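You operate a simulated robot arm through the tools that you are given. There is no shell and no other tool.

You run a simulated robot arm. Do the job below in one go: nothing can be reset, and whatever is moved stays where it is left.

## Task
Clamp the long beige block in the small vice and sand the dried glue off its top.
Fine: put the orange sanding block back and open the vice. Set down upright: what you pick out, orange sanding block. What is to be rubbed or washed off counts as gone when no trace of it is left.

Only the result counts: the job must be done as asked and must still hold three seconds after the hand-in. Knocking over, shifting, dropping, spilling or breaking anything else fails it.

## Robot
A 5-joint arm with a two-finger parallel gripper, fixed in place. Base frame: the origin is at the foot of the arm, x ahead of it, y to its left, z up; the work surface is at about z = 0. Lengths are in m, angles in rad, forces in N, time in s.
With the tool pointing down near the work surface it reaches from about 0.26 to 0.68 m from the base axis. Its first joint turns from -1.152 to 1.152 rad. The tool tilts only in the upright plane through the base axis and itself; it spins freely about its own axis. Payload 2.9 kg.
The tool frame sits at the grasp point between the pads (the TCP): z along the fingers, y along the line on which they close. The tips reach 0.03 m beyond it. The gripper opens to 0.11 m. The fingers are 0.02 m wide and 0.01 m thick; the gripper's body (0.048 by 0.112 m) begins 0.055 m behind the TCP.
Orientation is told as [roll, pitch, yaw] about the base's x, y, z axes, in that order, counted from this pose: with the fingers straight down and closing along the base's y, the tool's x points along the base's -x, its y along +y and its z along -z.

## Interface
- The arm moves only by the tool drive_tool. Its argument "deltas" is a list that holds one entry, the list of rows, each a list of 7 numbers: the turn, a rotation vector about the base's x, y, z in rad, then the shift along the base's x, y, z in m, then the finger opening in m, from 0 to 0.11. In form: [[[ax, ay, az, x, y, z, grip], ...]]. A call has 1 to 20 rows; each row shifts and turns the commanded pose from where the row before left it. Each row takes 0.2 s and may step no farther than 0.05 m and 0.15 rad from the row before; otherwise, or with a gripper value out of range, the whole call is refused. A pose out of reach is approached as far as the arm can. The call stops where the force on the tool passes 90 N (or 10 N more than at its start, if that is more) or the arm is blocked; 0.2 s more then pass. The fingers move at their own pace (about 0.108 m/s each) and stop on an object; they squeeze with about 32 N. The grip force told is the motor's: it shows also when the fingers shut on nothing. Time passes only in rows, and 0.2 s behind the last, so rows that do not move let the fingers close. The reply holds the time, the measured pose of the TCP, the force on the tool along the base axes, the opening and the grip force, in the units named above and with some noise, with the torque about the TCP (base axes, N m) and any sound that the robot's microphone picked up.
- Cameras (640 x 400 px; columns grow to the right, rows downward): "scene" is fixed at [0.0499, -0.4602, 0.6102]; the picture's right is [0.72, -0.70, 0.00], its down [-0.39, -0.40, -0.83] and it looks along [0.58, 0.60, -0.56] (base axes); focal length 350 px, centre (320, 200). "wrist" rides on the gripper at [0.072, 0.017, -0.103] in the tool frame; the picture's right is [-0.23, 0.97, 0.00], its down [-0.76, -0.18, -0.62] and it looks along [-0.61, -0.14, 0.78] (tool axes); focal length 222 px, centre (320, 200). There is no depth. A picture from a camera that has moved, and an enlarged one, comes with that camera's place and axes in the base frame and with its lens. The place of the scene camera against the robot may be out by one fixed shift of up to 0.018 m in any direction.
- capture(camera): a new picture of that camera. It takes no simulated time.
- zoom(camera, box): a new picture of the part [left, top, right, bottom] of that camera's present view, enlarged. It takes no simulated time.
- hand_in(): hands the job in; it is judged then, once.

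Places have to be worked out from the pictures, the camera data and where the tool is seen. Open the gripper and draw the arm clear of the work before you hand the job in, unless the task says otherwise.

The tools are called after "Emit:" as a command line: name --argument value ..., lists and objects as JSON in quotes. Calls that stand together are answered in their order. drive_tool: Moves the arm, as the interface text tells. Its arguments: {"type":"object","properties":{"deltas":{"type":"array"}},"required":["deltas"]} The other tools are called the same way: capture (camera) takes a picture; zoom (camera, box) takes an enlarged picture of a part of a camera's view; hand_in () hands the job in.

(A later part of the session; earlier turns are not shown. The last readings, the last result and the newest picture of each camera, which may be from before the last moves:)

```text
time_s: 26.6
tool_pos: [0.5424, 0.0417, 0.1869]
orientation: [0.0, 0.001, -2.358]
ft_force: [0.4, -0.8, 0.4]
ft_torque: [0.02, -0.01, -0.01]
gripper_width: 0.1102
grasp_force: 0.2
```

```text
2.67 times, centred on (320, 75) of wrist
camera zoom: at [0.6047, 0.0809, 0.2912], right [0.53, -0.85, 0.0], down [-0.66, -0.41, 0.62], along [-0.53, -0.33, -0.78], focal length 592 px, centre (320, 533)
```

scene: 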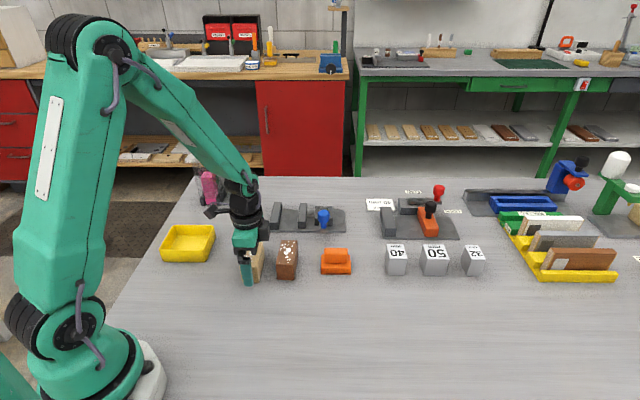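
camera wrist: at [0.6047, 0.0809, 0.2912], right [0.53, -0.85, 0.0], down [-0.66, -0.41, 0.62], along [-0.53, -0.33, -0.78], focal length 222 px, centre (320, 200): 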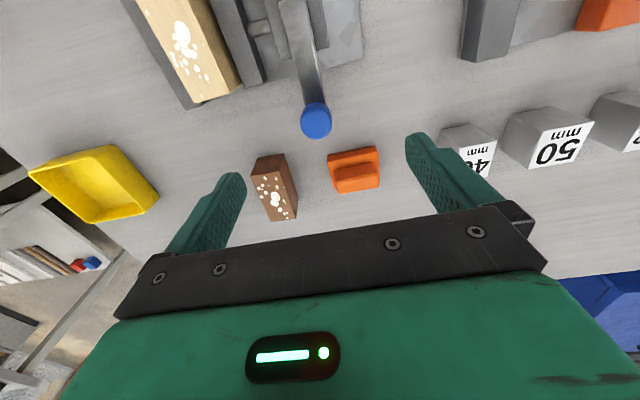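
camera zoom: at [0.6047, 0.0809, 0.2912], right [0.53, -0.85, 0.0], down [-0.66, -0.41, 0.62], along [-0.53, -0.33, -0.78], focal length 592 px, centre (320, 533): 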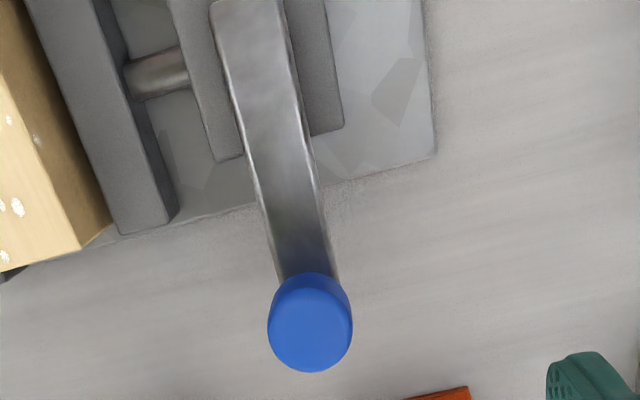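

The knob (about 28 mm across) is centred near (0.5425, 0.045); pivot near (0.598, 0.102), radius about 80 mm. I lower with a 60 mm opening around the knob, tips staying above the lever bar, then narrow to a loose cage.

Emit:
drive_tool --deltas '[[[0, 0, 0, 0.0, 0.003, -0.03, 0.06], [0, 0, 0, 0, 0, -0.03, 0.06], [0, 0, 0, 0, 0, -0.025, 0.06], [0, 0, 0, 0, 0, -0.013, 0.06], [0, 0, 0, 0, 0, 0, 0.06]]]'

Emit:
capture --camera "wrist"

Emit:
zoom --camera "scene" --box '[260, 180, 380, 250]'

```text
time_s: 27.8
tool_pos: [0.5411, 0.0447, 0.0878]
orientation: [0.0, 0.0, -2.356]
ft_force: [0.4, 0.1, -0.4]
ft_torque: [0.02, -0.02, 0.01]
gripper_width: 0.0601
grasp_force: 0.0
```

```text
taken
camera wrist: at [0.6048, 0.0835, 0.1921], right [0.53, -0.85, 0.0], down [-0.66, -0.41, 0.62], along [-0.53, -0.33, -0.78], focal length 222 px, centre (320, 200)
```

wrist: 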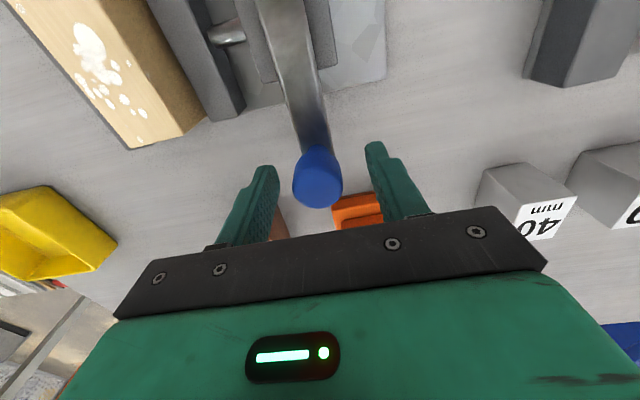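

```text
5.33 times, centred on (320, 215) of scene
camera zoom: at [0.0499, -0.4602, 0.6102], right [0.72, -0.7, 0.0], down [-0.39, -0.4, -0.83], along [0.58, 0.6, -0.56], focal length 1868 px, centre (320, 120)
```

zoom: 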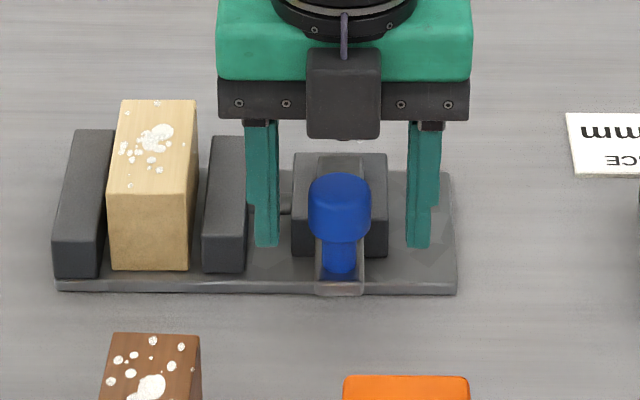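

The knob is centred between the fingers. I narrow the cage to 31 mm and make a small trial push toward +n (away from the jaws), turning with the arc.

Emit:
drive_tool --deltas '[[[0, 0, 0, 0, 0, 0, 0.031], [0, 0, 0, 0, 0, 0, 0.031], [0, 0, 0, 0, 0, 0, 0.031]]]'

Emit:
zoom --camera "wrist" --box '[200, 80, 440, 230]'

```text
time_s: 28.6
tool_pos: [0.5411, 0.0445, 0.0884]
orientation: [0.001, -0.001, -2.356]
ft_force: [0.3, 0.2, -0.3]
ft_torque: [-0.09, -0.02, -0.01]
gripper_width: 0.0312
grasp_force: 0.2
```

```text
2.67 times, centred on (320, 155) of wrist
camera zoom: at [0.6048, 0.0835, 0.1925], right [0.53, -0.85, 0.0], down [-0.66, -0.41, 0.62], along [-0.53, -0.33, -0.78], focal length 592 px, centre (320, 320)
```

zoom: 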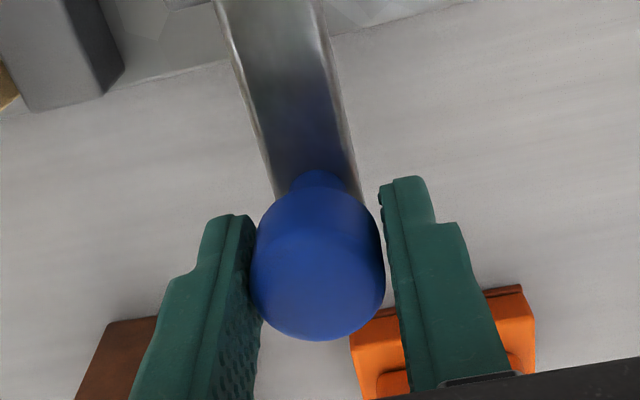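

Knob loosely caged. I do a trial swing of about 22° counter-clockwise (toward +n) along the arc and check the reaction.

Emit:
drive_tool --deltas '[[[0, 0, 0, 0.002, 0.0015, 0, 0.031], [0, 0, 0.131, 0.0078, -0.0067, 0, 0.031], [0, 0, 0.131, 0.0085, -0.0056, 0, 0.031], [0, 0, 0.131, 0.0092, -0.0044, 0, 0.031]]]'

Emit:
zoom --camera "scene" --box '[250, 150, 390, 250]'

Emit:
capture --camera "wrist"

```text
time_s: 29.6
tool_pos: [0.5691, 0.0293, 0.0889]
orientation: [0.0, -0.001, -1.961]
ft_force: [-0.5, 0.7, -0.1]
ft_torque: [0.01, -0.03, 0.01]
gripper_width: 0.0316
grasp_force: 0.2
```

```text
4.00 times, centred on (320, 200) of scene
camera zoom: at [0.0499, -0.4602, 0.6102], right [0.72, -0.7, 0.0], down [-0.39, -0.4, -0.83], along [0.58, 0.6, -0.56], focal length 1401 px, centre (320, 200)
```

zoom: 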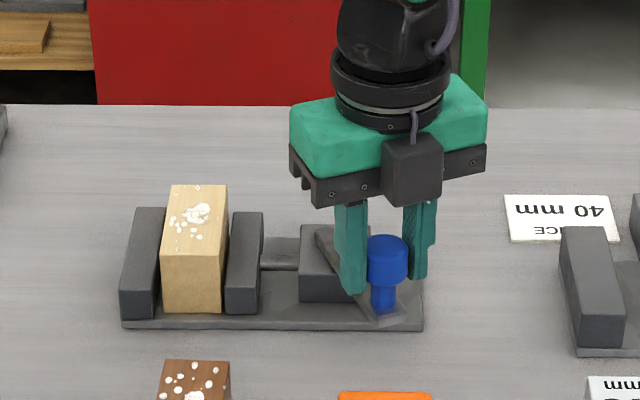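

```text
taken
camera wrist: at [0.6122, 0.0898, 0.1924], right [0.81, -0.58, 0.0], down [-0.45, -0.64, 0.62], along [-0.36, -0.51, -0.78], focal length 222 px, centre (320, 200)
```

wrist: 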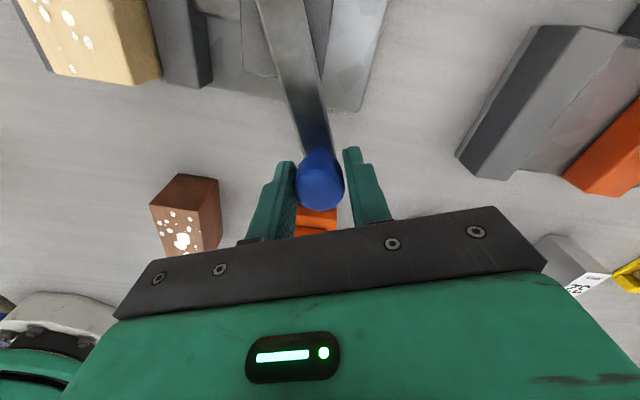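

The lever swings freely and the moving jaw has advanced toward the block, so this is the closing direction. I continue along the arc.

Emit:
drive_tool --deltas '[[[0, 0, 0.131, 0.0097, -0.0032, 0, 0.031], [0, 0, 0.131, 0.01, -0.0019, 0, 0.031], [0, 0, 0.131, 0.0102, -0.0006, 0, 0.031]]]'

Emit:
zoom --camera "scene" --box '[250, 150, 390, 250]'

Emit:
capture --camera "wrist"

```text
time_s: 30.4
tool_pos: [0.5999, 0.0238, 0.0875]
orientation: [0.0, 0.001, -1.569]
ft_force: [-0.2, 0.9, -1.0]
ft_torque: [-0.01, 0.02, 0.01]
gripper_width: 0.0317
grasp_force: 1.1
```

```text
4.00 times, centred on (320, 200) of scene
camera zoom: at [0.0499, -0.4602, 0.6102], right [0.72, -0.7, 0.0], down [-0.39, -0.4, -0.83], along [0.58, 0.6, -0.56], focal length 1401 px, centre (320, 200)
```

zoom: 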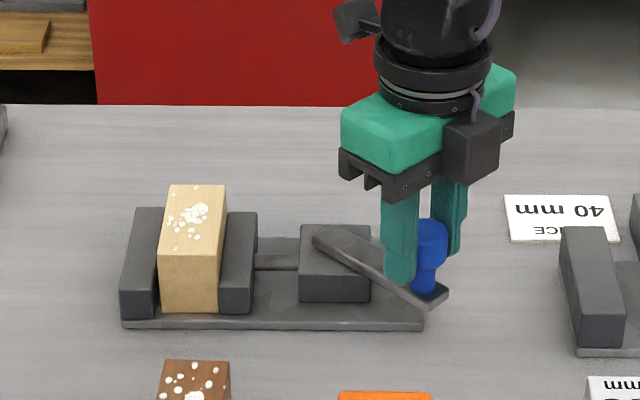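

```text
taken
camera wrist: at [0.6161, 0.0963, 0.1925], right [0.97, -0.22, 0.0], down [-0.18, -0.76, 0.62], along [-0.14, -0.61, -0.78], focal length 222 px, centre (320, 200)
```

wrist: 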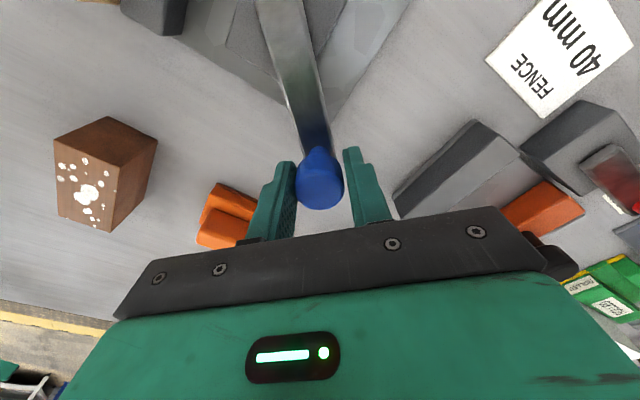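

The jaw has met the block and is nudging it toward the fixed jaw. I continue the swing.

Emit:
drive_tool --deltas '[[[0, 0, 0.131, 0.0102, 0.0008, 0, 0.031], [0, 0, 0.131, 0.0099, 0.002, 0, 0.031]]]'

Emit:
zoom --camera "scene" --box '[250, 150, 390, 250]'

Emit:
capture --camera "wrist"

```text
time_s: 31.0
tool_pos: [0.6199, 0.0258, 0.0885]
orientation: [0.001, -0.001, -1.305]
ft_force: [-0.7, -0.1, -0.9]
ft_torque: [-0.03, -0.01, -0.05]
gripper_width: 0.0315
grasp_force: 0.7
```

```text
4.00 times, centred on (320, 200) of scene
camera zoom: at [0.0499, -0.4603, 0.6102], right [0.72, -0.7, 0.0], down [-0.39, -0.4, -0.83], along [0.58, 0.6, -0.56], focal length 1401 px, centre (320, 200)
```

zoom: 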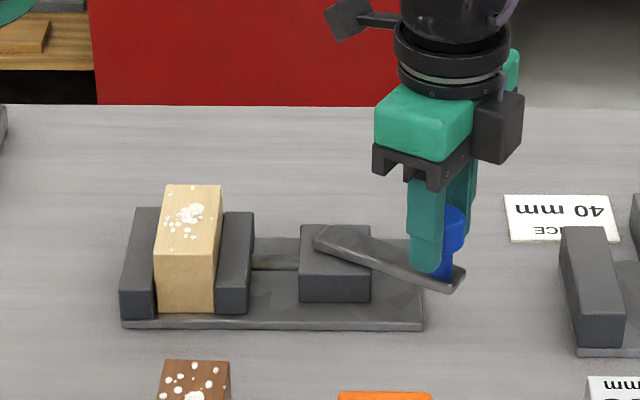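

```text
taken
camera wrist: at [0.6168, 0.1009, 0.1932], right [1.0, 0.04, 0.0], down [0.03, -0.78, 0.62], along [0.02, -0.62, -0.78], focal length 222 px, centre (320, 200)
```

wrist: 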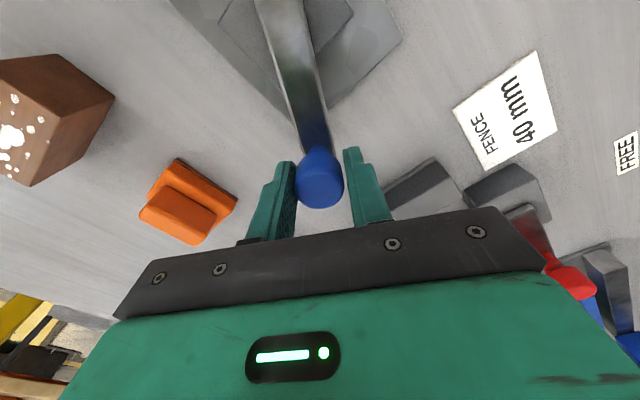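

Block nearly against the fixed jaw. I continue step by step.

Emit:
drive_tool --deltas '[[[0, 0, 0.131, 0.0097, 0.0034, 0, 0.031], [0, 0, 0, 0, 0, 0, 0.031]]]'

Emit:
zoom --camera "scene" --box '[250, 150, 390, 250]'

```text
time_s: 31.6
tool_pos: [0.6299, 0.0308, 0.0892]
orientation: [0.001, -0.001, -1.172]
ft_force: [-1.8, -0.6, 0.4]
ft_torque: [0.03, 0.01, -0.01]
gripper_width: 0.032
grasp_force: 0.9
```

```text
4.00 times, centred on (320, 200) of scene
camera zoom: at [0.0499, -0.4602, 0.6102], right [0.72, -0.7, 0.0], down [-0.39, -0.4, -0.83], along [0.58, 0.6, -0.56], focal length 1401 px, centre (320, 200)
```

zoom: 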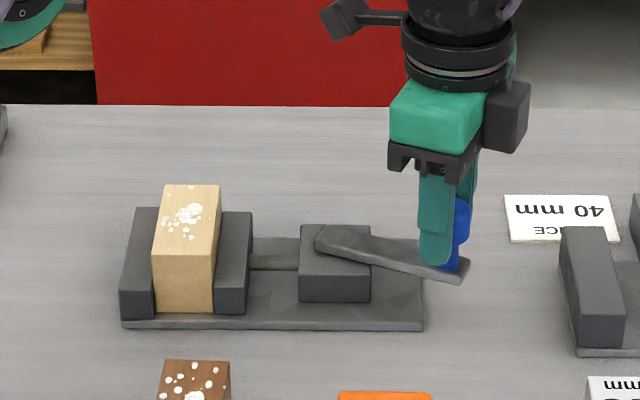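

The jaw closes further with little force. Next step along the arc.

Emit:
drive_tool --deltas '[[[0, 0, 0.131, 0.0091, 0.0046, 0, 0.031], [0, 0, 0, 0, 0, 0, 0.031]]]'

Emit:
zoom --camera "scene" --box '[250, 150, 390, 250]'

```text
time_s: 32.2
tool_pos: [0.6363, 0.0343, 0.0888]
orientation: [-0.006, 0.003, -1.046]
ft_force: [-22.8, -6.5, 2.3]
ft_torque: [0.17, 0.2, -0.13]
gripper_width: 0.0428
grasp_force: 11.2
```

```text
4.00 times, centred on (320, 200) of scene
camera zoom: at [0.0499, -0.4603, 0.6102], right [0.72, -0.7, 0.0], down [-0.39, -0.4, -0.83], along [0.58, 0.6, -0.56], focal length 1401 px, centre (320, 200)
```

zoom: 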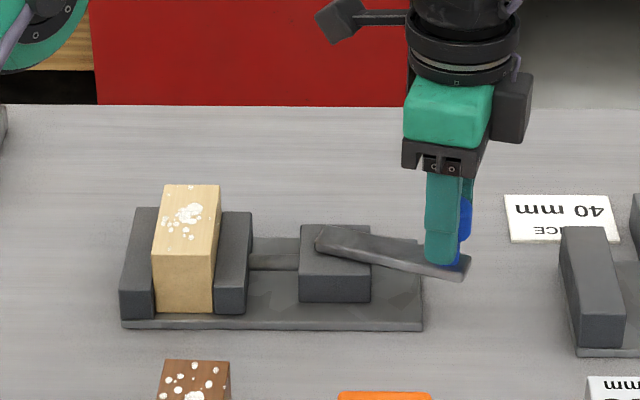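

Now there is firm resistance (about 23 N) and the trailing finger is yielding (43 mm opening), so the block is being clamped. I squeeze the knob fully to see how far the lever goes with the full finger force.

Emit:
drive_tool --deltas '[[[0, 0, 0, 0, 0, 0, 0.0], [0, 0, 0, 0, 0, 0, 0.0], [0, 0, 0, 0, 0, 0, 0.0]]]'

Emit:
zoom --camera "scene" --box '[250, 150, 390, 250]'

Emit:
capture --camera "wrist"

```text
time_s: 33.0
tool_pos: [0.6329, 0.0306, 0.0867]
orientation: [-0.023, 0.01, -1.053]
ft_force: [-54.8, -31.8, 11.4]
ft_torque: [0.07, 0.31, 0.07]
gripper_width: 0.031
grasp_force: 32.0
```

```text
4.00 times, centred on (320, 200) of scene
camera zoom: at [0.0498, -0.4603, 0.6102], right [0.72, -0.7, 0.0], down [-0.39, -0.4, -0.83], along [0.58, 0.6, -0.56], focal length 1401 px, centre (320, 200)
```

zoom: 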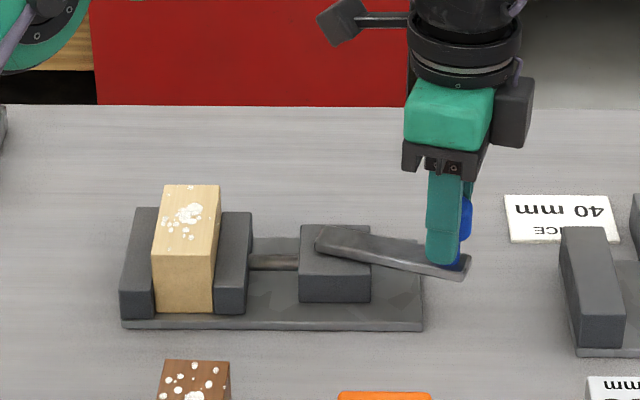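

```text
taken
camera wrist: at [0.6142, 0.1023, 0.192], right [0.96, 0.29, -0.02], down [0.24, -0.75, 0.62], along [0.16, -0.6, -0.79], focal length 222 px, centre (320, 200)
```

wrist: 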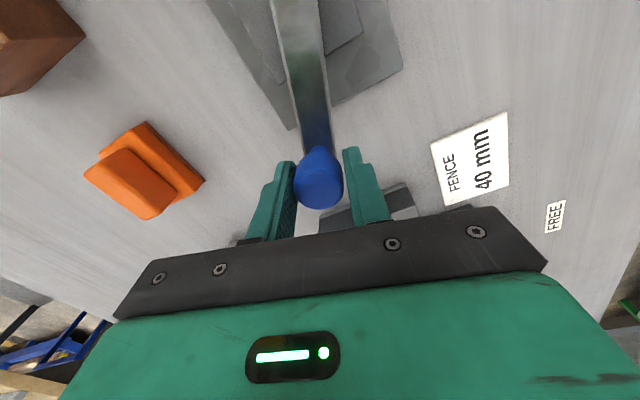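

The lever is now firmly against the clamped block: about 63 N at the knob, lever at about 70° of swing. I relax the command to the measured place, open the fingers slightly and check that the lever stays.

Emit:
drive_tool --deltas '[[[0, 0, 0, -0.0045, -0.004, 0, 0.0], [0, 0, 0, 0, 0, 0, 0.05], [0, 0, 0, 0, 0, 0, 0.05], [0, 0, 0, 0, 0, 0, 0.05]]]'

Emit:
zoom --camera "scene" --box '[250, 150, 390, 250]'

Emit:
capture --camera "wrist"

```text
time_s: 34.0
tool_pos: [0.6339, 0.0309, 0.0888]
orientation: [0.0, 0.0, -1.046]
ft_force: [-0.7, -0.3, -0.1]
ft_torque: [-0.02, 0.0, 0.0]
gripper_width: 0.05
grasp_force: 0.1
```

```text
4.00 times, centred on (320, 200) of scene
camera zoom: at [0.0499, -0.4602, 0.6102], right [0.72, -0.7, 0.0], down [-0.39, -0.4, -0.83], along [0.58, 0.6, -0.56], focal length 1401 px, centre (320, 200)
```

zoom: 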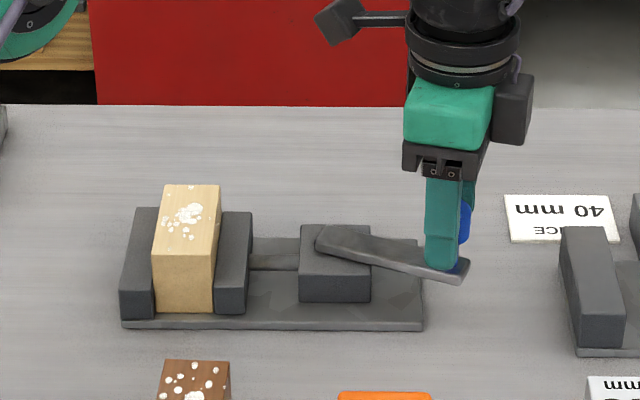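

```text
taken
camera wrist: at [0.6123, 0.1018, 0.1935], right [0.96, 0.29, 0.0], down [0.23, -0.75, 0.62], along [0.18, -0.6, -0.78], focal length 222 px, centre (320, 200)
```

wrist: 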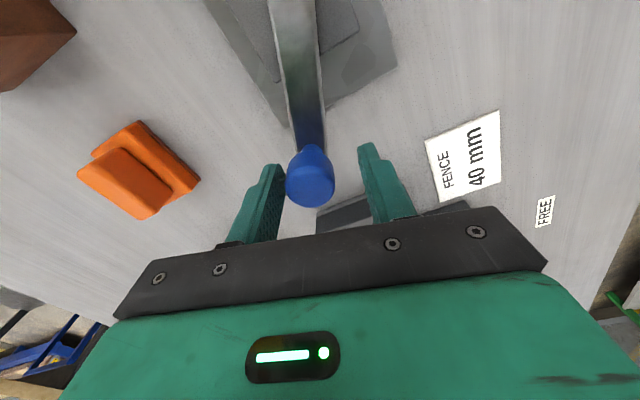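

The lever stays put and the jaw stays on the block. I rise clear of the knob and go to look at the orange sanding block, turning to yaw −45°.

Emit:
drive_tool --deltas '[[[0, 0, 0, 0, 0, 0.03, 0.06], [0, 0, 0, 0, 0, 0.04, 0.08], [0, 0, 0, 0, 0, 0.03, 0.1], [0, 0, 0.131, -0.029, -0.0152, 0.0, 0.1], [0, 0, 0.13, -0.029, -0.0152, 0.0, 0.1], [0, 0, 0, -0.029, -0.0152, -0.01, 0.1], [0, 0, 0, -0.029, -0.0152, -0.01, 0.1], [0, 0, 0, -0.029, -0.0152, -0.01, 0.1], [0, 0, 0, 0, 0, 0, 0.1]]]'

Emit:
capture --camera "wrist"

Emit:
zoom --camera "wrist" --box '[220, 40, 420, 190]'

Emit:
zoom --camera "scene" --box '[250, 170, 390, 290]'

```text
time_s: 36.0
tool_pos: [0.4891, -0.0468, 0.1595]
orientation: [0.0, 0.0, -0.783]
ft_force: [0.3, 0.1, -1.2]
ft_torque: [-0.01, 0.0, 0.03]
gripper_width: 0.0997
grasp_force: 0.0
```

```text
taken
camera wrist: at [0.449, 0.0171, 0.263], right [0.85, 0.53, 0.0], down [0.41, -0.66, 0.62], along [0.33, -0.53, -0.78], focal length 222 px, centre (320, 200)
```

wrist: 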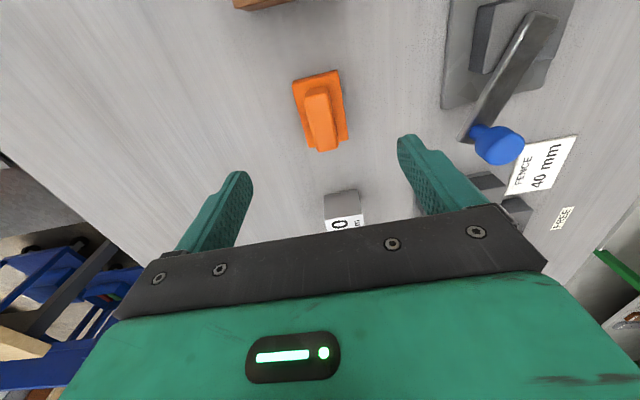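

```text
2.67 times, centred on (320, 115) of wrist
camera zoom: at [0.449, 0.0171, 0.263], right [0.85, 0.53, 0.0], down [0.41, -0.66, 0.62], along [0.33, -0.53, -0.78], focal length 592 px, centre (320, 427)
```

zoom: 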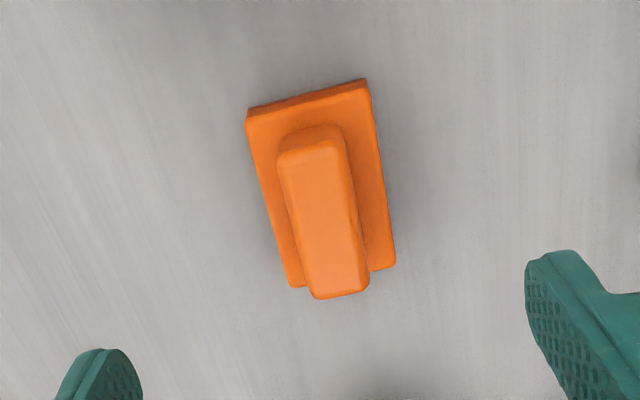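

```text
3.33 times, centred on (320, 230) of scene
camera zoom: at [0.0499, -0.4603, 0.6102], right [0.72, -0.7, 0.0], down [-0.39, -0.4, -0.83], along [0.58, 0.6, -0.56], focal length 1168 px, centre (320, 100)
```

zoom: 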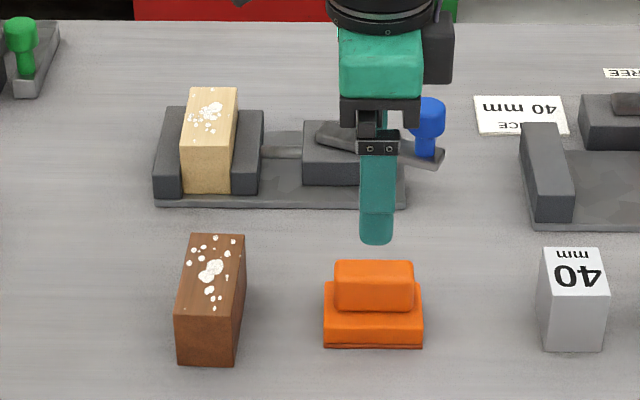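

I enlarge the sanding block in the scene view to estimate its heights.

Emit:
zoom --camera "scene" --box '[310, 235, 365, 280]'

```text
8.89 times, centred on (338, 258) of scene
camera zoom: at [0.0499, -0.4603, 0.6102], right [0.72, -0.7, 0.0], down [-0.39, -0.4, -0.83], along [0.58, 0.6, -0.56], focal length 3114 px, centre (164, -311)
```

zoom: 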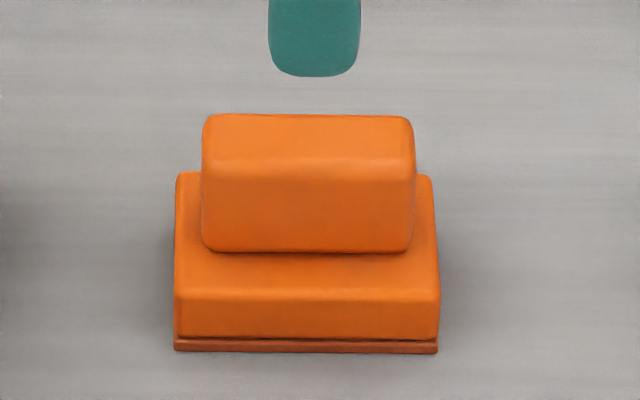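

Estimates: sanding block base about 70×45×21 mm, handle about 55×22 mm up to z≈0.05, centre about (0.4927, −0.046). I align, descend so the tips stay about 4 mm above the base flange.

Emit:
drive_tool --deltas '[[[0, 0, 0, 0.0036, 0.0008, -0.03, 0.06], [0, 0, 0, 0, 0, -0.03, 0.06], [0, 0, 0, 0, 0, -0.025, 0.06], [0, 0, 0, 0, 0, -0.0195, 0.06], [0, 0, 0, 0, 0, 0, 0.06]]]'

Emit:
zoom --camera "scene" --box '[300, 200, 380, 290]'

Emit:
capture --camera "wrist"

```text
time_s: 37.2
tool_pos: [0.493, -0.0439, 0.0534]
orientation: [-0.001, -0.001, -0.786]
ft_force: [0.5, 0.2, 0.3]
ft_torque: [0.0, 0.0, 0.01]
gripper_width: 0.06
grasp_force: 0.0
```

```text
4.44 times, centred on (340, 245) of scene
camera zoom: at [0.0499, -0.4602, 0.6102], right [0.72, -0.7, 0.0], down [-0.39, -0.4, -0.83], along [0.58, 0.6, -0.56], focal length 1557 px, centre (231, 0)
```

zoom: 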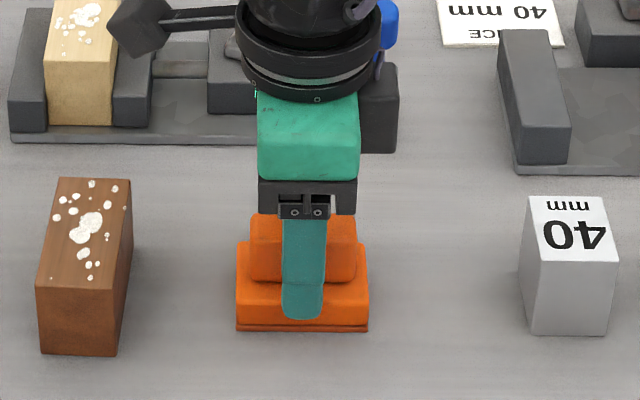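

```text
taken
camera wrist: at [0.4526, 0.0185, 0.1579], right [0.85, 0.53, 0.0], down [0.41, -0.66, 0.62], along [0.33, -0.53, -0.78], focal length 222 px, centre (320, 200)
```

wrist: 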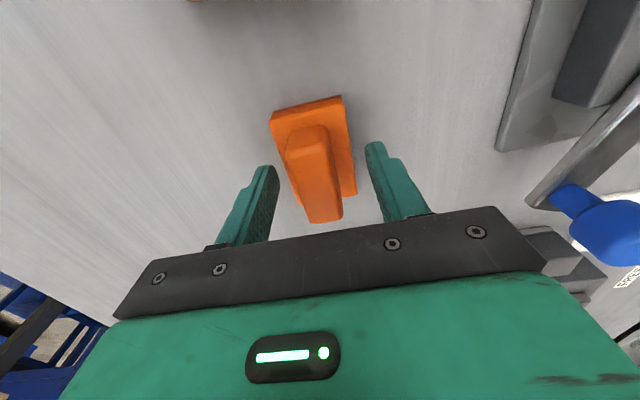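

The handle is well centred between the fingers. I close on it and test-lift slowly.

Emit:
drive_tool --deltas '[[[0, 0, 0, 0, 0, 0, 0.0], [0, 0, 0, 0, 0, 0, 0.0], [0, 0, 0, 0, 0, 0, 0.0], [0, 0, 0, 0, 0, 0, 0.0]]]'

Emit:
zoom --camera "scene" --box '[300, 200, 380, 290]'

Emit:
zoom --camera "wrist" --box '[200, 80, 440, 240]'

```text
time_s: 38.2
tool_pos: [0.4933, -0.0442, 0.0544]
orientation: [0.001, 0.0, -0.786]
ft_force: [-0.7, 0.1, -0.9]
ft_torque: [-0.01, -0.01, 0.0]
gripper_width: 0.0238
grasp_force: 32.3
```

```text
4.44 times, centred on (340, 245) of scene
camera zoom: at [0.0499, -0.4602, 0.6102], right [0.72, -0.7, 0.0], down [-0.39, -0.4, -0.83], along [0.58, 0.6, -0.56], focal length 1557 px, centre (231, 0)
```

zoom: 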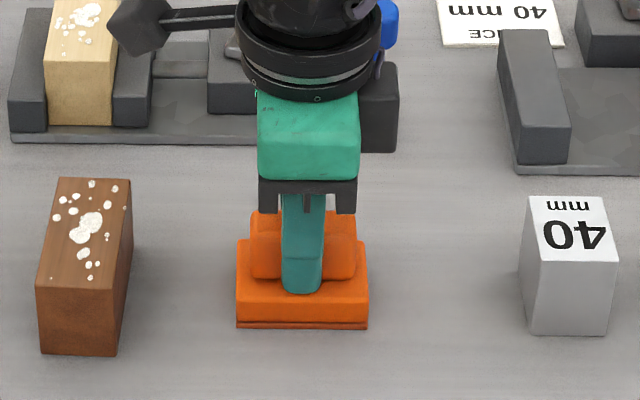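

```text
2.50 times, centred on (320, 160) of wrist
camera zoom: at [0.4526, 0.0185, 0.1583], right [0.85, 0.53, 0.0], down [0.41, -0.66, 0.62], along [0.33, -0.53, -0.78], focal length 555 px, centre (320, 300)
```

zoom: 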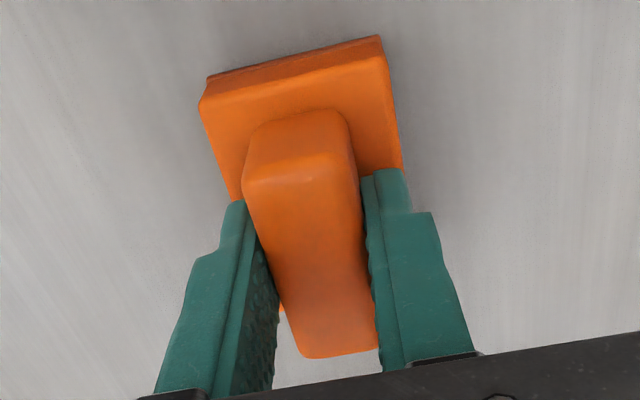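

Gripped on the handle at 23.8 mm. Slow lift.

Emit:
drive_tool --deltas '[[[0, 0, 0, 0, 0, 0.003, 0.0], [0, 0, 0, 0, 0, 0.004, 0.0], [0, 0, 0, 0, 0, 0.006, 0.0], [0, 0, 0, 0, 0, 0.008, 0.0], [0, 0, 0, 0, 0, 0.01, 0.0], [0, 0, 0, 0, 0, 0.012, 0.0], [0, 0, 0, 0, 0, 0.012, 0.0], [0, 0, 0, 0, 0, 0.012, 0.0], [0, 0, 0, 0, 0, 0.01, 0.0], [0, 0, 0, 0, 0, 0.008, 0.0], [0, 0, 0, 0, 0, 0.004, 0.0]]]'

Emit:
zoom --camera "scene" --box '[250, 170, 390, 290]'

Emit:
zoom --camera "wrist" --box '[200, 80, 440, 240]'

```text
time_s: 40.6
tool_pos: [0.4917, -0.0431, 0.1437]
orientation: [0.0, -0.001, -0.786]
ft_force: [-0.2, 0.5, -1.3]
ft_torque: [-0.01, -0.01, -0.02]
gripper_width: 0.0239
grasp_force: 31.8
```

```text
3.33 times, centred on (320, 230) of scene
camera zoom: at [0.0499, -0.4602, 0.6102], right [0.72, -0.7, 0.0], down [-0.39, -0.4, -0.83], along [0.58, 0.6, -0.56], focal length 1168 px, centre (320, 100)
```

zoom: 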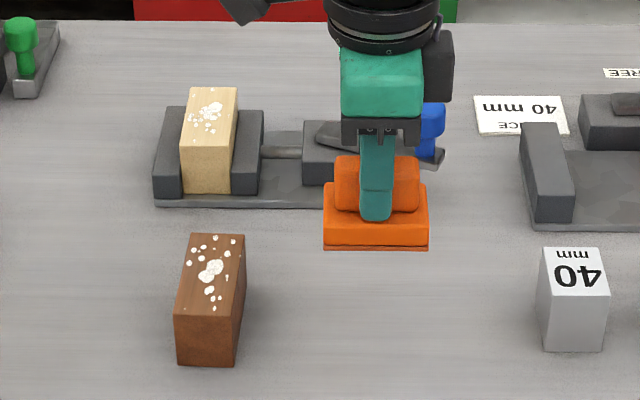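

```text
2.50 times, centred on (320, 160) of wrist
camera zoom: at [0.4523, 0.0187, 0.2476], right [0.85, 0.53, 0.0], down [0.41, -0.66, 0.62], along [0.33, -0.53, -0.78], focal length 555 px, centre (320, 300)
```

zoom: 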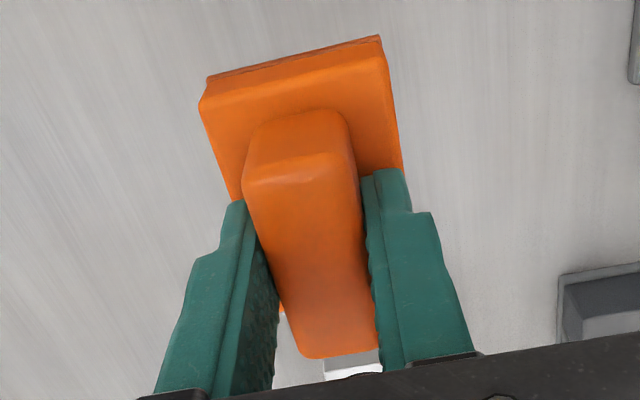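

The sanding block is held. I carry it to above the clamped block's centre, about (0.526, 0.174).

Emit:
drive_tool --deltas '[[[0, 0, 0, 0.001, 0.006, 0.004, 0.0], [0, 0, 0, 0.002, 0.013, 0.004, 0.0], [0, 0, 0, 0.003, 0.02, 0.004, 0.0], [0, 0, 0, 0.0034, 0.022, 0.004, 0.0], [0, 0, 0, 0.0034, 0.022, 0, 0.0], [0, 0, 0, 0.0034, 0.022, 0, 0.0], [0, 0, 0, 0.0034, 0.022, 0, 0.0], [0, 0, 0, 0.0034, 0.022, 0, 0.0], [0, 0, 0, 0.0034, 0.022, 0, 0.0], [0, 0, 0, 0.003, 0.02, 0, 0.0], [0, 0, 0, 0.002, 0.014, 0, 0.0], [0, 0, 0, 0.002, 0.01, 0, 0.0], [0, 0, 0, 0.001, 0.005, 0, 0.0], [0, 0, 0, 0, 0, 0, 0.0]]]'

Emit:
zoom --camera "scene" --box '[240, 130, 380, 250]'

Emit:
capture --camera "wrist"

```text
time_s: 43.6
tool_pos: [0.5262, 0.1764, 0.1589]
orientation: [0.001, 0.001, -0.785]
ft_force: [0.2, -0.4, -1.3]
ft_torque: [0.0, -0.01, 0.01]
gripper_width: 0.0234
grasp_force: 32.2
```

```text
3.33 times, centred on (310, 190) of scene
camera zoom: at [0.0499, -0.4602, 0.6102], right [0.72, -0.7, 0.0], down [-0.39, -0.4, -0.83], along [0.58, 0.6, -0.56], focal length 1168 px, centre (353, 233)
```

zoom: 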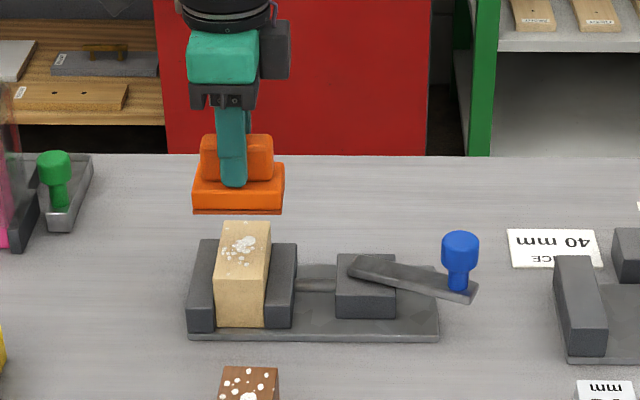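

```text
taken
camera wrist: at [0.4867, 0.2387, 0.2632], right [0.85, 0.53, 0.0], down [0.41, -0.66, 0.62], along [0.33, -0.53, -0.78], focal length 222 px, centre (320, 200)
```

wrist: 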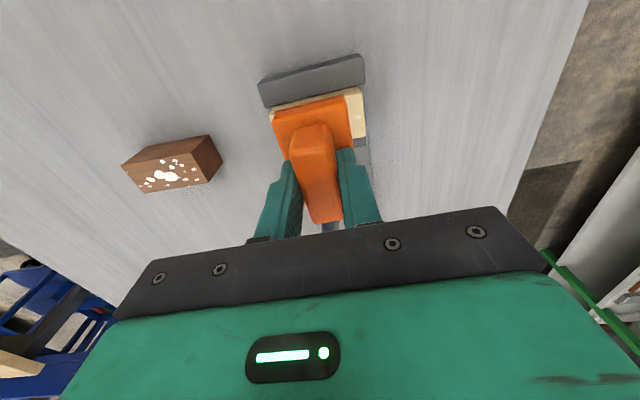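

The sanding block is above the clamped block. I lower to about 6 mm above the expected contact, then in small steps.

Emit:
drive_tool --deltas '[[[0, 0, 0, 0, -0.001, -0.008, 0.0], [0, 0, 0, 0, 0, -0.012, 0.0], [0, 0, 0, 0, 0, -0.012, 0.0], [0, 0, 0, 0, 0, -0.008, 0.0], [0, 0, 0, 0, 0, 0, 0.0]]]'

Emit:
zoom --camera "scene" --box '[250, 170, 350, 240]'

```text
time_s: 44.8
tool_pos: [0.5261, 0.174, 0.1187]
orientation: [-0.001, 0.0, -0.786]
ft_force: [-0.6, 0.1, -1.8]
ft_torque: [0.0, 0.02, 0.03]
gripper_width: 0.024
grasp_force: 32.0
```

```text
5.71 times, centred on (300, 205) of scene
camera zoom: at [0.0499, -0.4602, 0.6102], right [0.72, -0.7, 0.0], down [-0.39, -0.4, -0.83], along [0.58, 0.6, -0.56], focal length 2002 px, centre (434, 171)
```

zoom: 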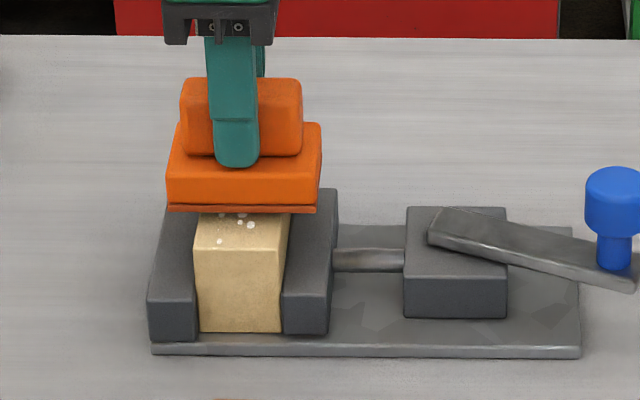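

Near the top of the block. I step down by 1–2 mm at a time until the force shows contact.

Emit:
drive_tool --deltas '[[[0, 0, 0, 0, 0, -0.002, 0.0], [0, 0, 0, 0, 0, -0.002, 0.0], [0, 0, 0, 0, 0, 0, 0.0]]]'

Emit:
drive_tool --deltas '[[[0, 0, 0, 0, 0, -0.0015, 0.0], [0, 0, 0, 0, 0, 0, 0.0]]]'

Emit:
drive_tool --deltas '[[[0, 0, 0, 0, 0, -0.001, 0.0], [0, 0, 0, 0, 0, 0, 0.0]]]'

```text
time_s: 45.6
tool_pos: [0.5259, 0.1751, 0.1156]
orientation: [0.0, 0.0, -0.785]
ft_force: [-0.7, 1.0, -0.8]
ft_torque: [0.02, 0.02, -0.01]
gripper_width: 0.0237
grasp_force: 32.1
```

```text
time_s: 46.2
tool_pos: [0.525, 0.1748, 0.1127]
orientation: [0.002, 0.001, -0.784]
ft_force: [0.2, -0.5, -0.6]
ft_torque: [-0.02, 0.0, -0.01]
gripper_width: 0.0238
grasp_force: 32.0
```

```text
time_s: 46.8
tool_pos: [0.5273, 0.1745, 0.1141]
orientation: [-0.001, 0.0, -0.784]
ft_force: [-0.4, 0.3, -1.6]
ft_torque: [-0.03, -0.01, -0.01]
gripper_width: 0.0238
grasp_force: 32.1
```

No contact yet at commanded z≈0.1135; I continue down in 1 mm steps.

Emit:
drive_tool --deltas '[[[0, 0, 0, 0, 0, -0.001, 0.0], [0, 0, 0, 0, 0, 0, 0.0]]]'

Emit:
drive_tool --deltas '[[[0, 0, 0, 0, 0, -0.001, 0.0], [0, 0, 0, 0, 0, 0, 0.0]]]'

Emit:
drive_tool --deltas '[[[0, 0, 0, 0, 0, -0.001, 0.0], [0, 0, 0, 0, 0, 0, 0.0]]]'

```text
time_s: 47.4
tool_pos: [0.5266, 0.1753, 0.1125]
orientation: [0.001, 0.001, -0.784]
ft_force: [-0.5, -0.4, -0.7]
ft_torque: [-0.01, 0.01, 0.01]
gripper_width: 0.0236
grasp_force: 32.0
```

```text
time_s: 48.0
tool_pos: [0.5263, 0.175, 0.1121]
orientation: [0.002, 0.001, -0.784]
ft_force: [-3.9, -0.5, 11.5]
ft_torque: [0.02, 0.29, 0.02]
gripper_width: 0.0234
grasp_force: 32.4
```

```text
time_s: 48.6
tool_pos: [0.5262, 0.1751, 0.1117]
orientation: [0.003, 0.0, -0.783]
ft_force: [-7.1, 0.0, 23.7]
ft_torque: [0.1, 0.43, 0.03]
gripper_width: 0.0236
grasp_force: 32.2
```

Contact found: about 12 N at commanded z≈0.1115 and 24 N at 0.1105. I ease to about 18 N and make a first gentle stroke along the block's length.

Emit:
drive_tool --deltas '[[[0, 0, 0, 0, 0, 0.0005, 0.0], [0, 0, 0, 0.005, 0.005, 0, 0.0], [0, 0, 0, 0.0075, 0.0075, 0, 0.0], [0, 0, 0, 0.0075, 0.0075, 0, 0.0], [0, 0, 0, -0.005, -0.005, 0, 0.0], [0, 0, 0, -0.0075, -0.0075, 0, 0.0], [0, 0, 0, -0.0075, -0.0075, 0, 0.0]]]'

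Emit:
zoom --camera "scene" --box '[250, 170, 350, 240]'

```text
time_s: 50.2
tool_pos: [0.5273, 0.1753, 0.1114]
orientation: [0.003, -0.002, -0.784]
ft_force: [4.8, 6.2, 18.7]
ft_torque: [0.25, -0.12, 0.0]
gripper_width: 0.0232
grasp_force: 31.6
```

```text
5.71 times, centred on (300, 205) of scene
camera zoom: at [0.0498, -0.4603, 0.6102], right [0.72, -0.7, 0.0], down [-0.39, -0.4, -0.83], along [0.58, 0.6, -0.56], focal length 2002 px, centre (434, 171)
```

zoom: 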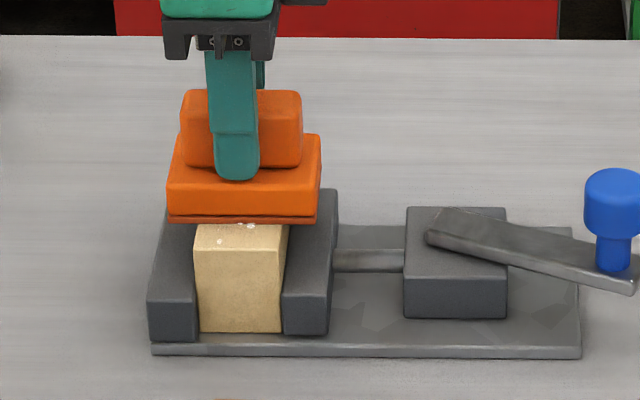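

The block holds in the vice and the force is steady (about 19 N down). I now make several full strokes of ±28 mm along its length.

Emit:
drive_tool --deltas '[[[0, 0, 0, -0.0099, -0.0099, 0, 0.0], [0, 0, 0, -0.0099, -0.0099, 0, 0.0], [0, 0, 0, 0.0099, 0.0099, 0, 0.0], [0, 0, 0, 0.0099, 0.0099, 0, 0.0], [0, 0, 0, 0.0099, 0.0099, 0, 0.0], [0, 0, 0, 0.0099, 0.0099, 0, 0.0], [0, 0, 0, -0.0099, -0.0099, 0, 0.0], [0, 0, 0, -0.0099, -0.0099, 0, 0.0], [0, 0, 0, -0.0099, -0.0099, 0, 0.0], [0, 0, 0, -0.0099, -0.0099, 0, 0.0], [0, 0, 0, 0.0099, 0.0099, 0, 0.0], [0, 0, 0, 0.0099, 0.0099, 0, 0.0], [0, 0, 0, 0.0099, 0.0099, 0, 0.0], [0, 0, 0, 0.0099, 0.0099, 0, 0.0]]]'

Emit:
zoom --camera "scene" --box '[250, 170, 350, 240]'

Emit:
capture --camera "wrist"

```text
time_s: 53.2
tool_pos: [0.5465, 0.1939, 0.111]
orientation: [0.0, 0.001, -0.785]
ft_force: [-5.4, -7.0, 21.4]
ft_torque: [-0.4, 0.28, 0.0]
gripper_width: 0.0235
grasp_force: 32.0
```

```text
5.71 times, centred on (300, 205) of scene
camera zoom: at [0.0498, -0.4603, 0.6102], right [0.72, -0.7, 0.0], down [-0.39, -0.4, -0.83], along [0.58, 0.6, -0.56], focal length 2002 px, centre (434, 171)
```

zoom: 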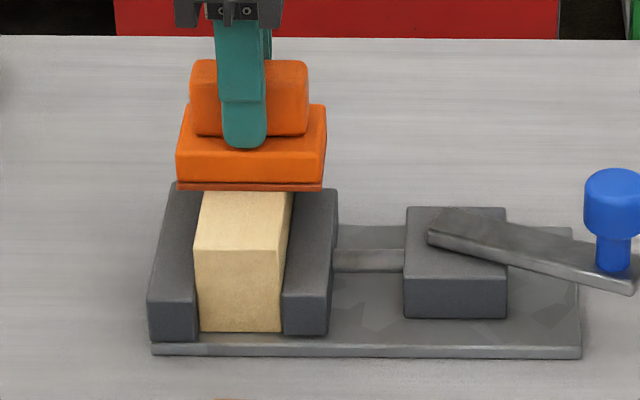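

```text
taken
camera wrist: at [0.5073, 0.2571, 0.2153], right [0.85, 0.53, 0.0], down [0.41, -0.66, 0.62], along [0.33, -0.53, -0.78], focal length 222 px, centre (320, 200)
```

wrist: 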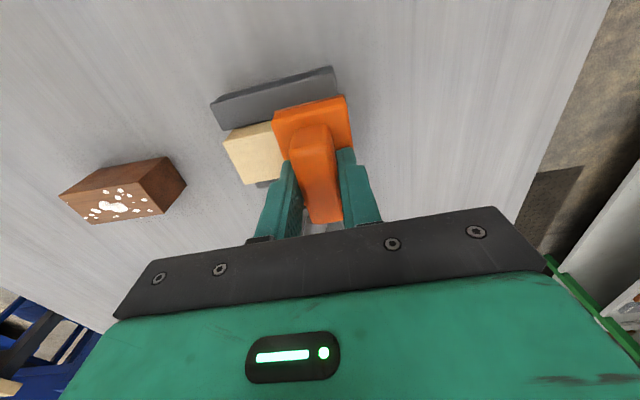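

The visible front part is clean. A few more full strokes for thoroughness, then I lift off and inspect.

Emit:
drive_tool --deltas '[[[0, 0, 0, -0.0105, -0.0105, 0, 0.0], [0, 0, 0, -0.0105, -0.0105, 0, 0.0], [0, 0, 0, -0.0105, -0.0105, 0, 0.0], [0, 0, 0, -0.0105, -0.0105, 0, 0.0], [0, 0, 0, 0.0105, 0.0105, 0, 0.0], [0, 0, 0, 0.0105, 0.0105, 0, 0.0], [0, 0, 0, 0.0105, 0.0105, 0, 0.0], [0, 0, 0, 0.0105, 0.0105, 0, 0.0], [0, 0, 0, -0.0105, -0.0105, 0, 0.0], [0, 0, 0, -0.0105, -0.0105, 0, 0.0], [0, 0, 0, -0.0105, -0.0105, 0, 0.0], [0, 0, 0, -0.0105, -0.0105, 0, 0.0], [0, 0, 0, 0.0111, 0.0111, 0, 0.0], [0, 0, 0, 0.0111, 0.0111, 0, 0.0], [0, 0, 0, 0, 0, 0.004, 0.0], [0, 0, 0, 0, 0, 0.01, 0.0], [0, 0, 0, 0, 0, 0.015, 0.0], [0, 0, 0, 0, 0, 0.015, 0.0], [0, 0, 0, 0, 0, 0.01, 0.0], [0, 0, 0, 0, 0, 0, 0.0]]]'

Emit:
zoom --camera "scene" --box '[250, 170, 350, 240]'

Emit:
capture --camera "wrist"

```text
time_s: 57.4
tool_pos: [0.5273, 0.1745, 0.1633]
orientation: [-0.001, -0.001, -0.784]
ft_force: [1.3, -0.4, -1.9]
ft_torque: [0.01, -0.01, -0.03]
gripper_width: 0.0237
grasp_force: 32.2
```

```text
5.71 times, centred on (300, 205) of scene
camera zoom: at [0.0499, -0.4602, 0.6102], right [0.72, -0.7, 0.0], down [-0.39, -0.4, -0.83], along [0.58, 0.6, -0.56], focal length 2002 px, centre (434, 171)
```

zoom: 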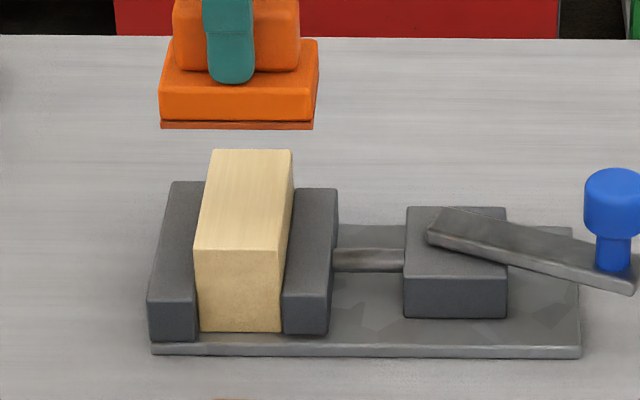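

```text
taken
camera wrist: at [0.4869, 0.2375, 0.2683], right [0.85, 0.53, 0.0], down [0.41, -0.66, 0.62], along [0.33, -0.53, -0.78], focal length 222 px, centre (320, 200)
```

wrist: 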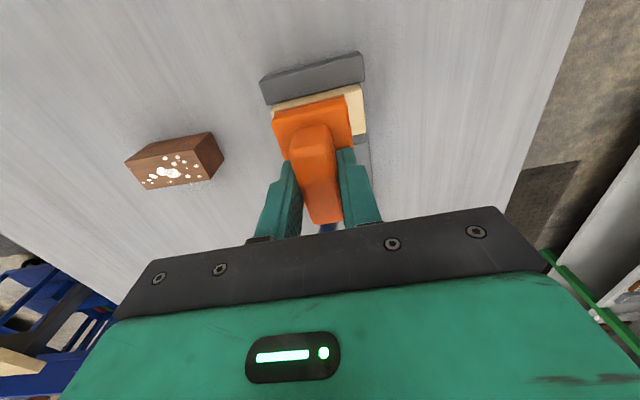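

The top looks clean. I enlarge it further to search for leftover specks.

Emit:
zoom --camera "scene" --box '[278, 190, 308, 232]'

```text
9.52 times, centred on (293, 211) of scene
camera zoom: at [0.0499, -0.4602, 0.6102], right [0.72, -0.7, 0.0], down [-0.39, -0.4, -0.83], along [0.58, 0.6, -0.56], focal length 3336 px, centre (577, 95)
```

zoom: 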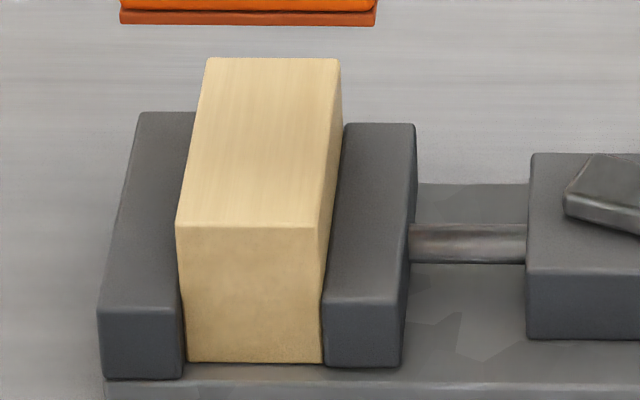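

Looks fully clean from the scene side. I move sideways so the wrist camera can see the top too, on the way to returning the sanding block.

Emit:
drive_tool --deltas '[[[0, 0, 0, 0.006, -0.006, 0.004, 0.0], [0, 0, 0, 0.012, -0.012, 0.004, 0.0], [0, 0, 0, 0.015, -0.015, 0.0, 0.0], [0, 0, 0, 0.014, -0.014, 0.0, 0.0], [0, 0, 0, 0.008, -0.008, 0.0, 0.0], [0, 0, 0, 0, 0, 0, 0.0]]]'

Emit:
capture --camera "wrist"

Emit:
zoom --camera "wrist" --box '[240, 0, 400, 110]'

```text
time_s: 58.8
tool_pos: [0.5815, 0.1202, 0.1719]
orientation: [0.001, -0.001, -0.783]
ft_force: [-0.2, -0.8, -1.9]
ft_torque: [0.0, 0.02, 0.0]
gripper_width: 0.0233
grasp_force: 32.2
```

```text
taken
camera wrist: at [0.5418, 0.1828, 0.2764], right [0.85, 0.53, 0.0], down [0.41, -0.66, 0.62], along [0.33, -0.53, -0.78], focal length 222 px, centre (320, 200)
```

wrist: 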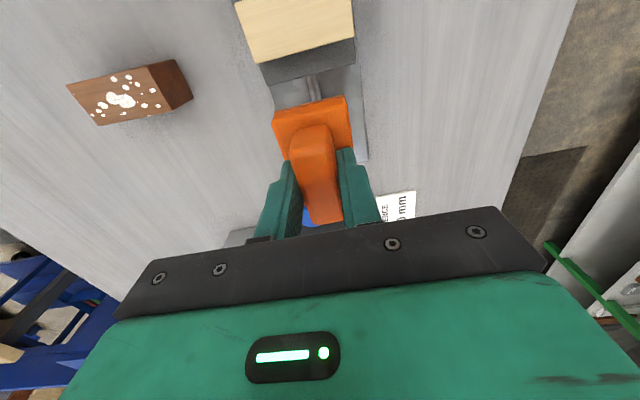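

```text
3.64 times, centred on (320, 55) of wrist
camera zoom: at [0.5418, 0.1828, 0.2764], right [0.85, 0.53, 0.0], down [0.41, -0.66, 0.62], along [0.33, -0.53, -0.78], focal length 808 px, centre (320, 727)
```

zoom: 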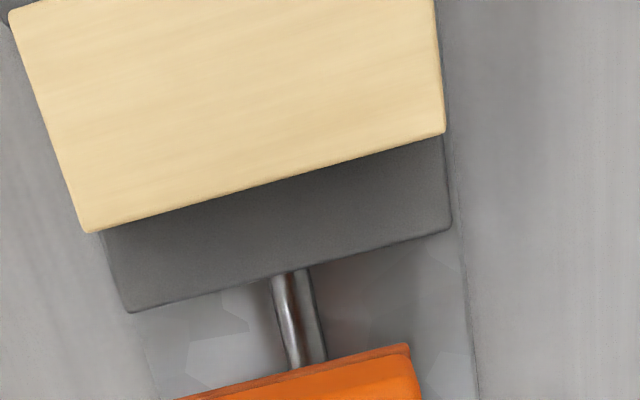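

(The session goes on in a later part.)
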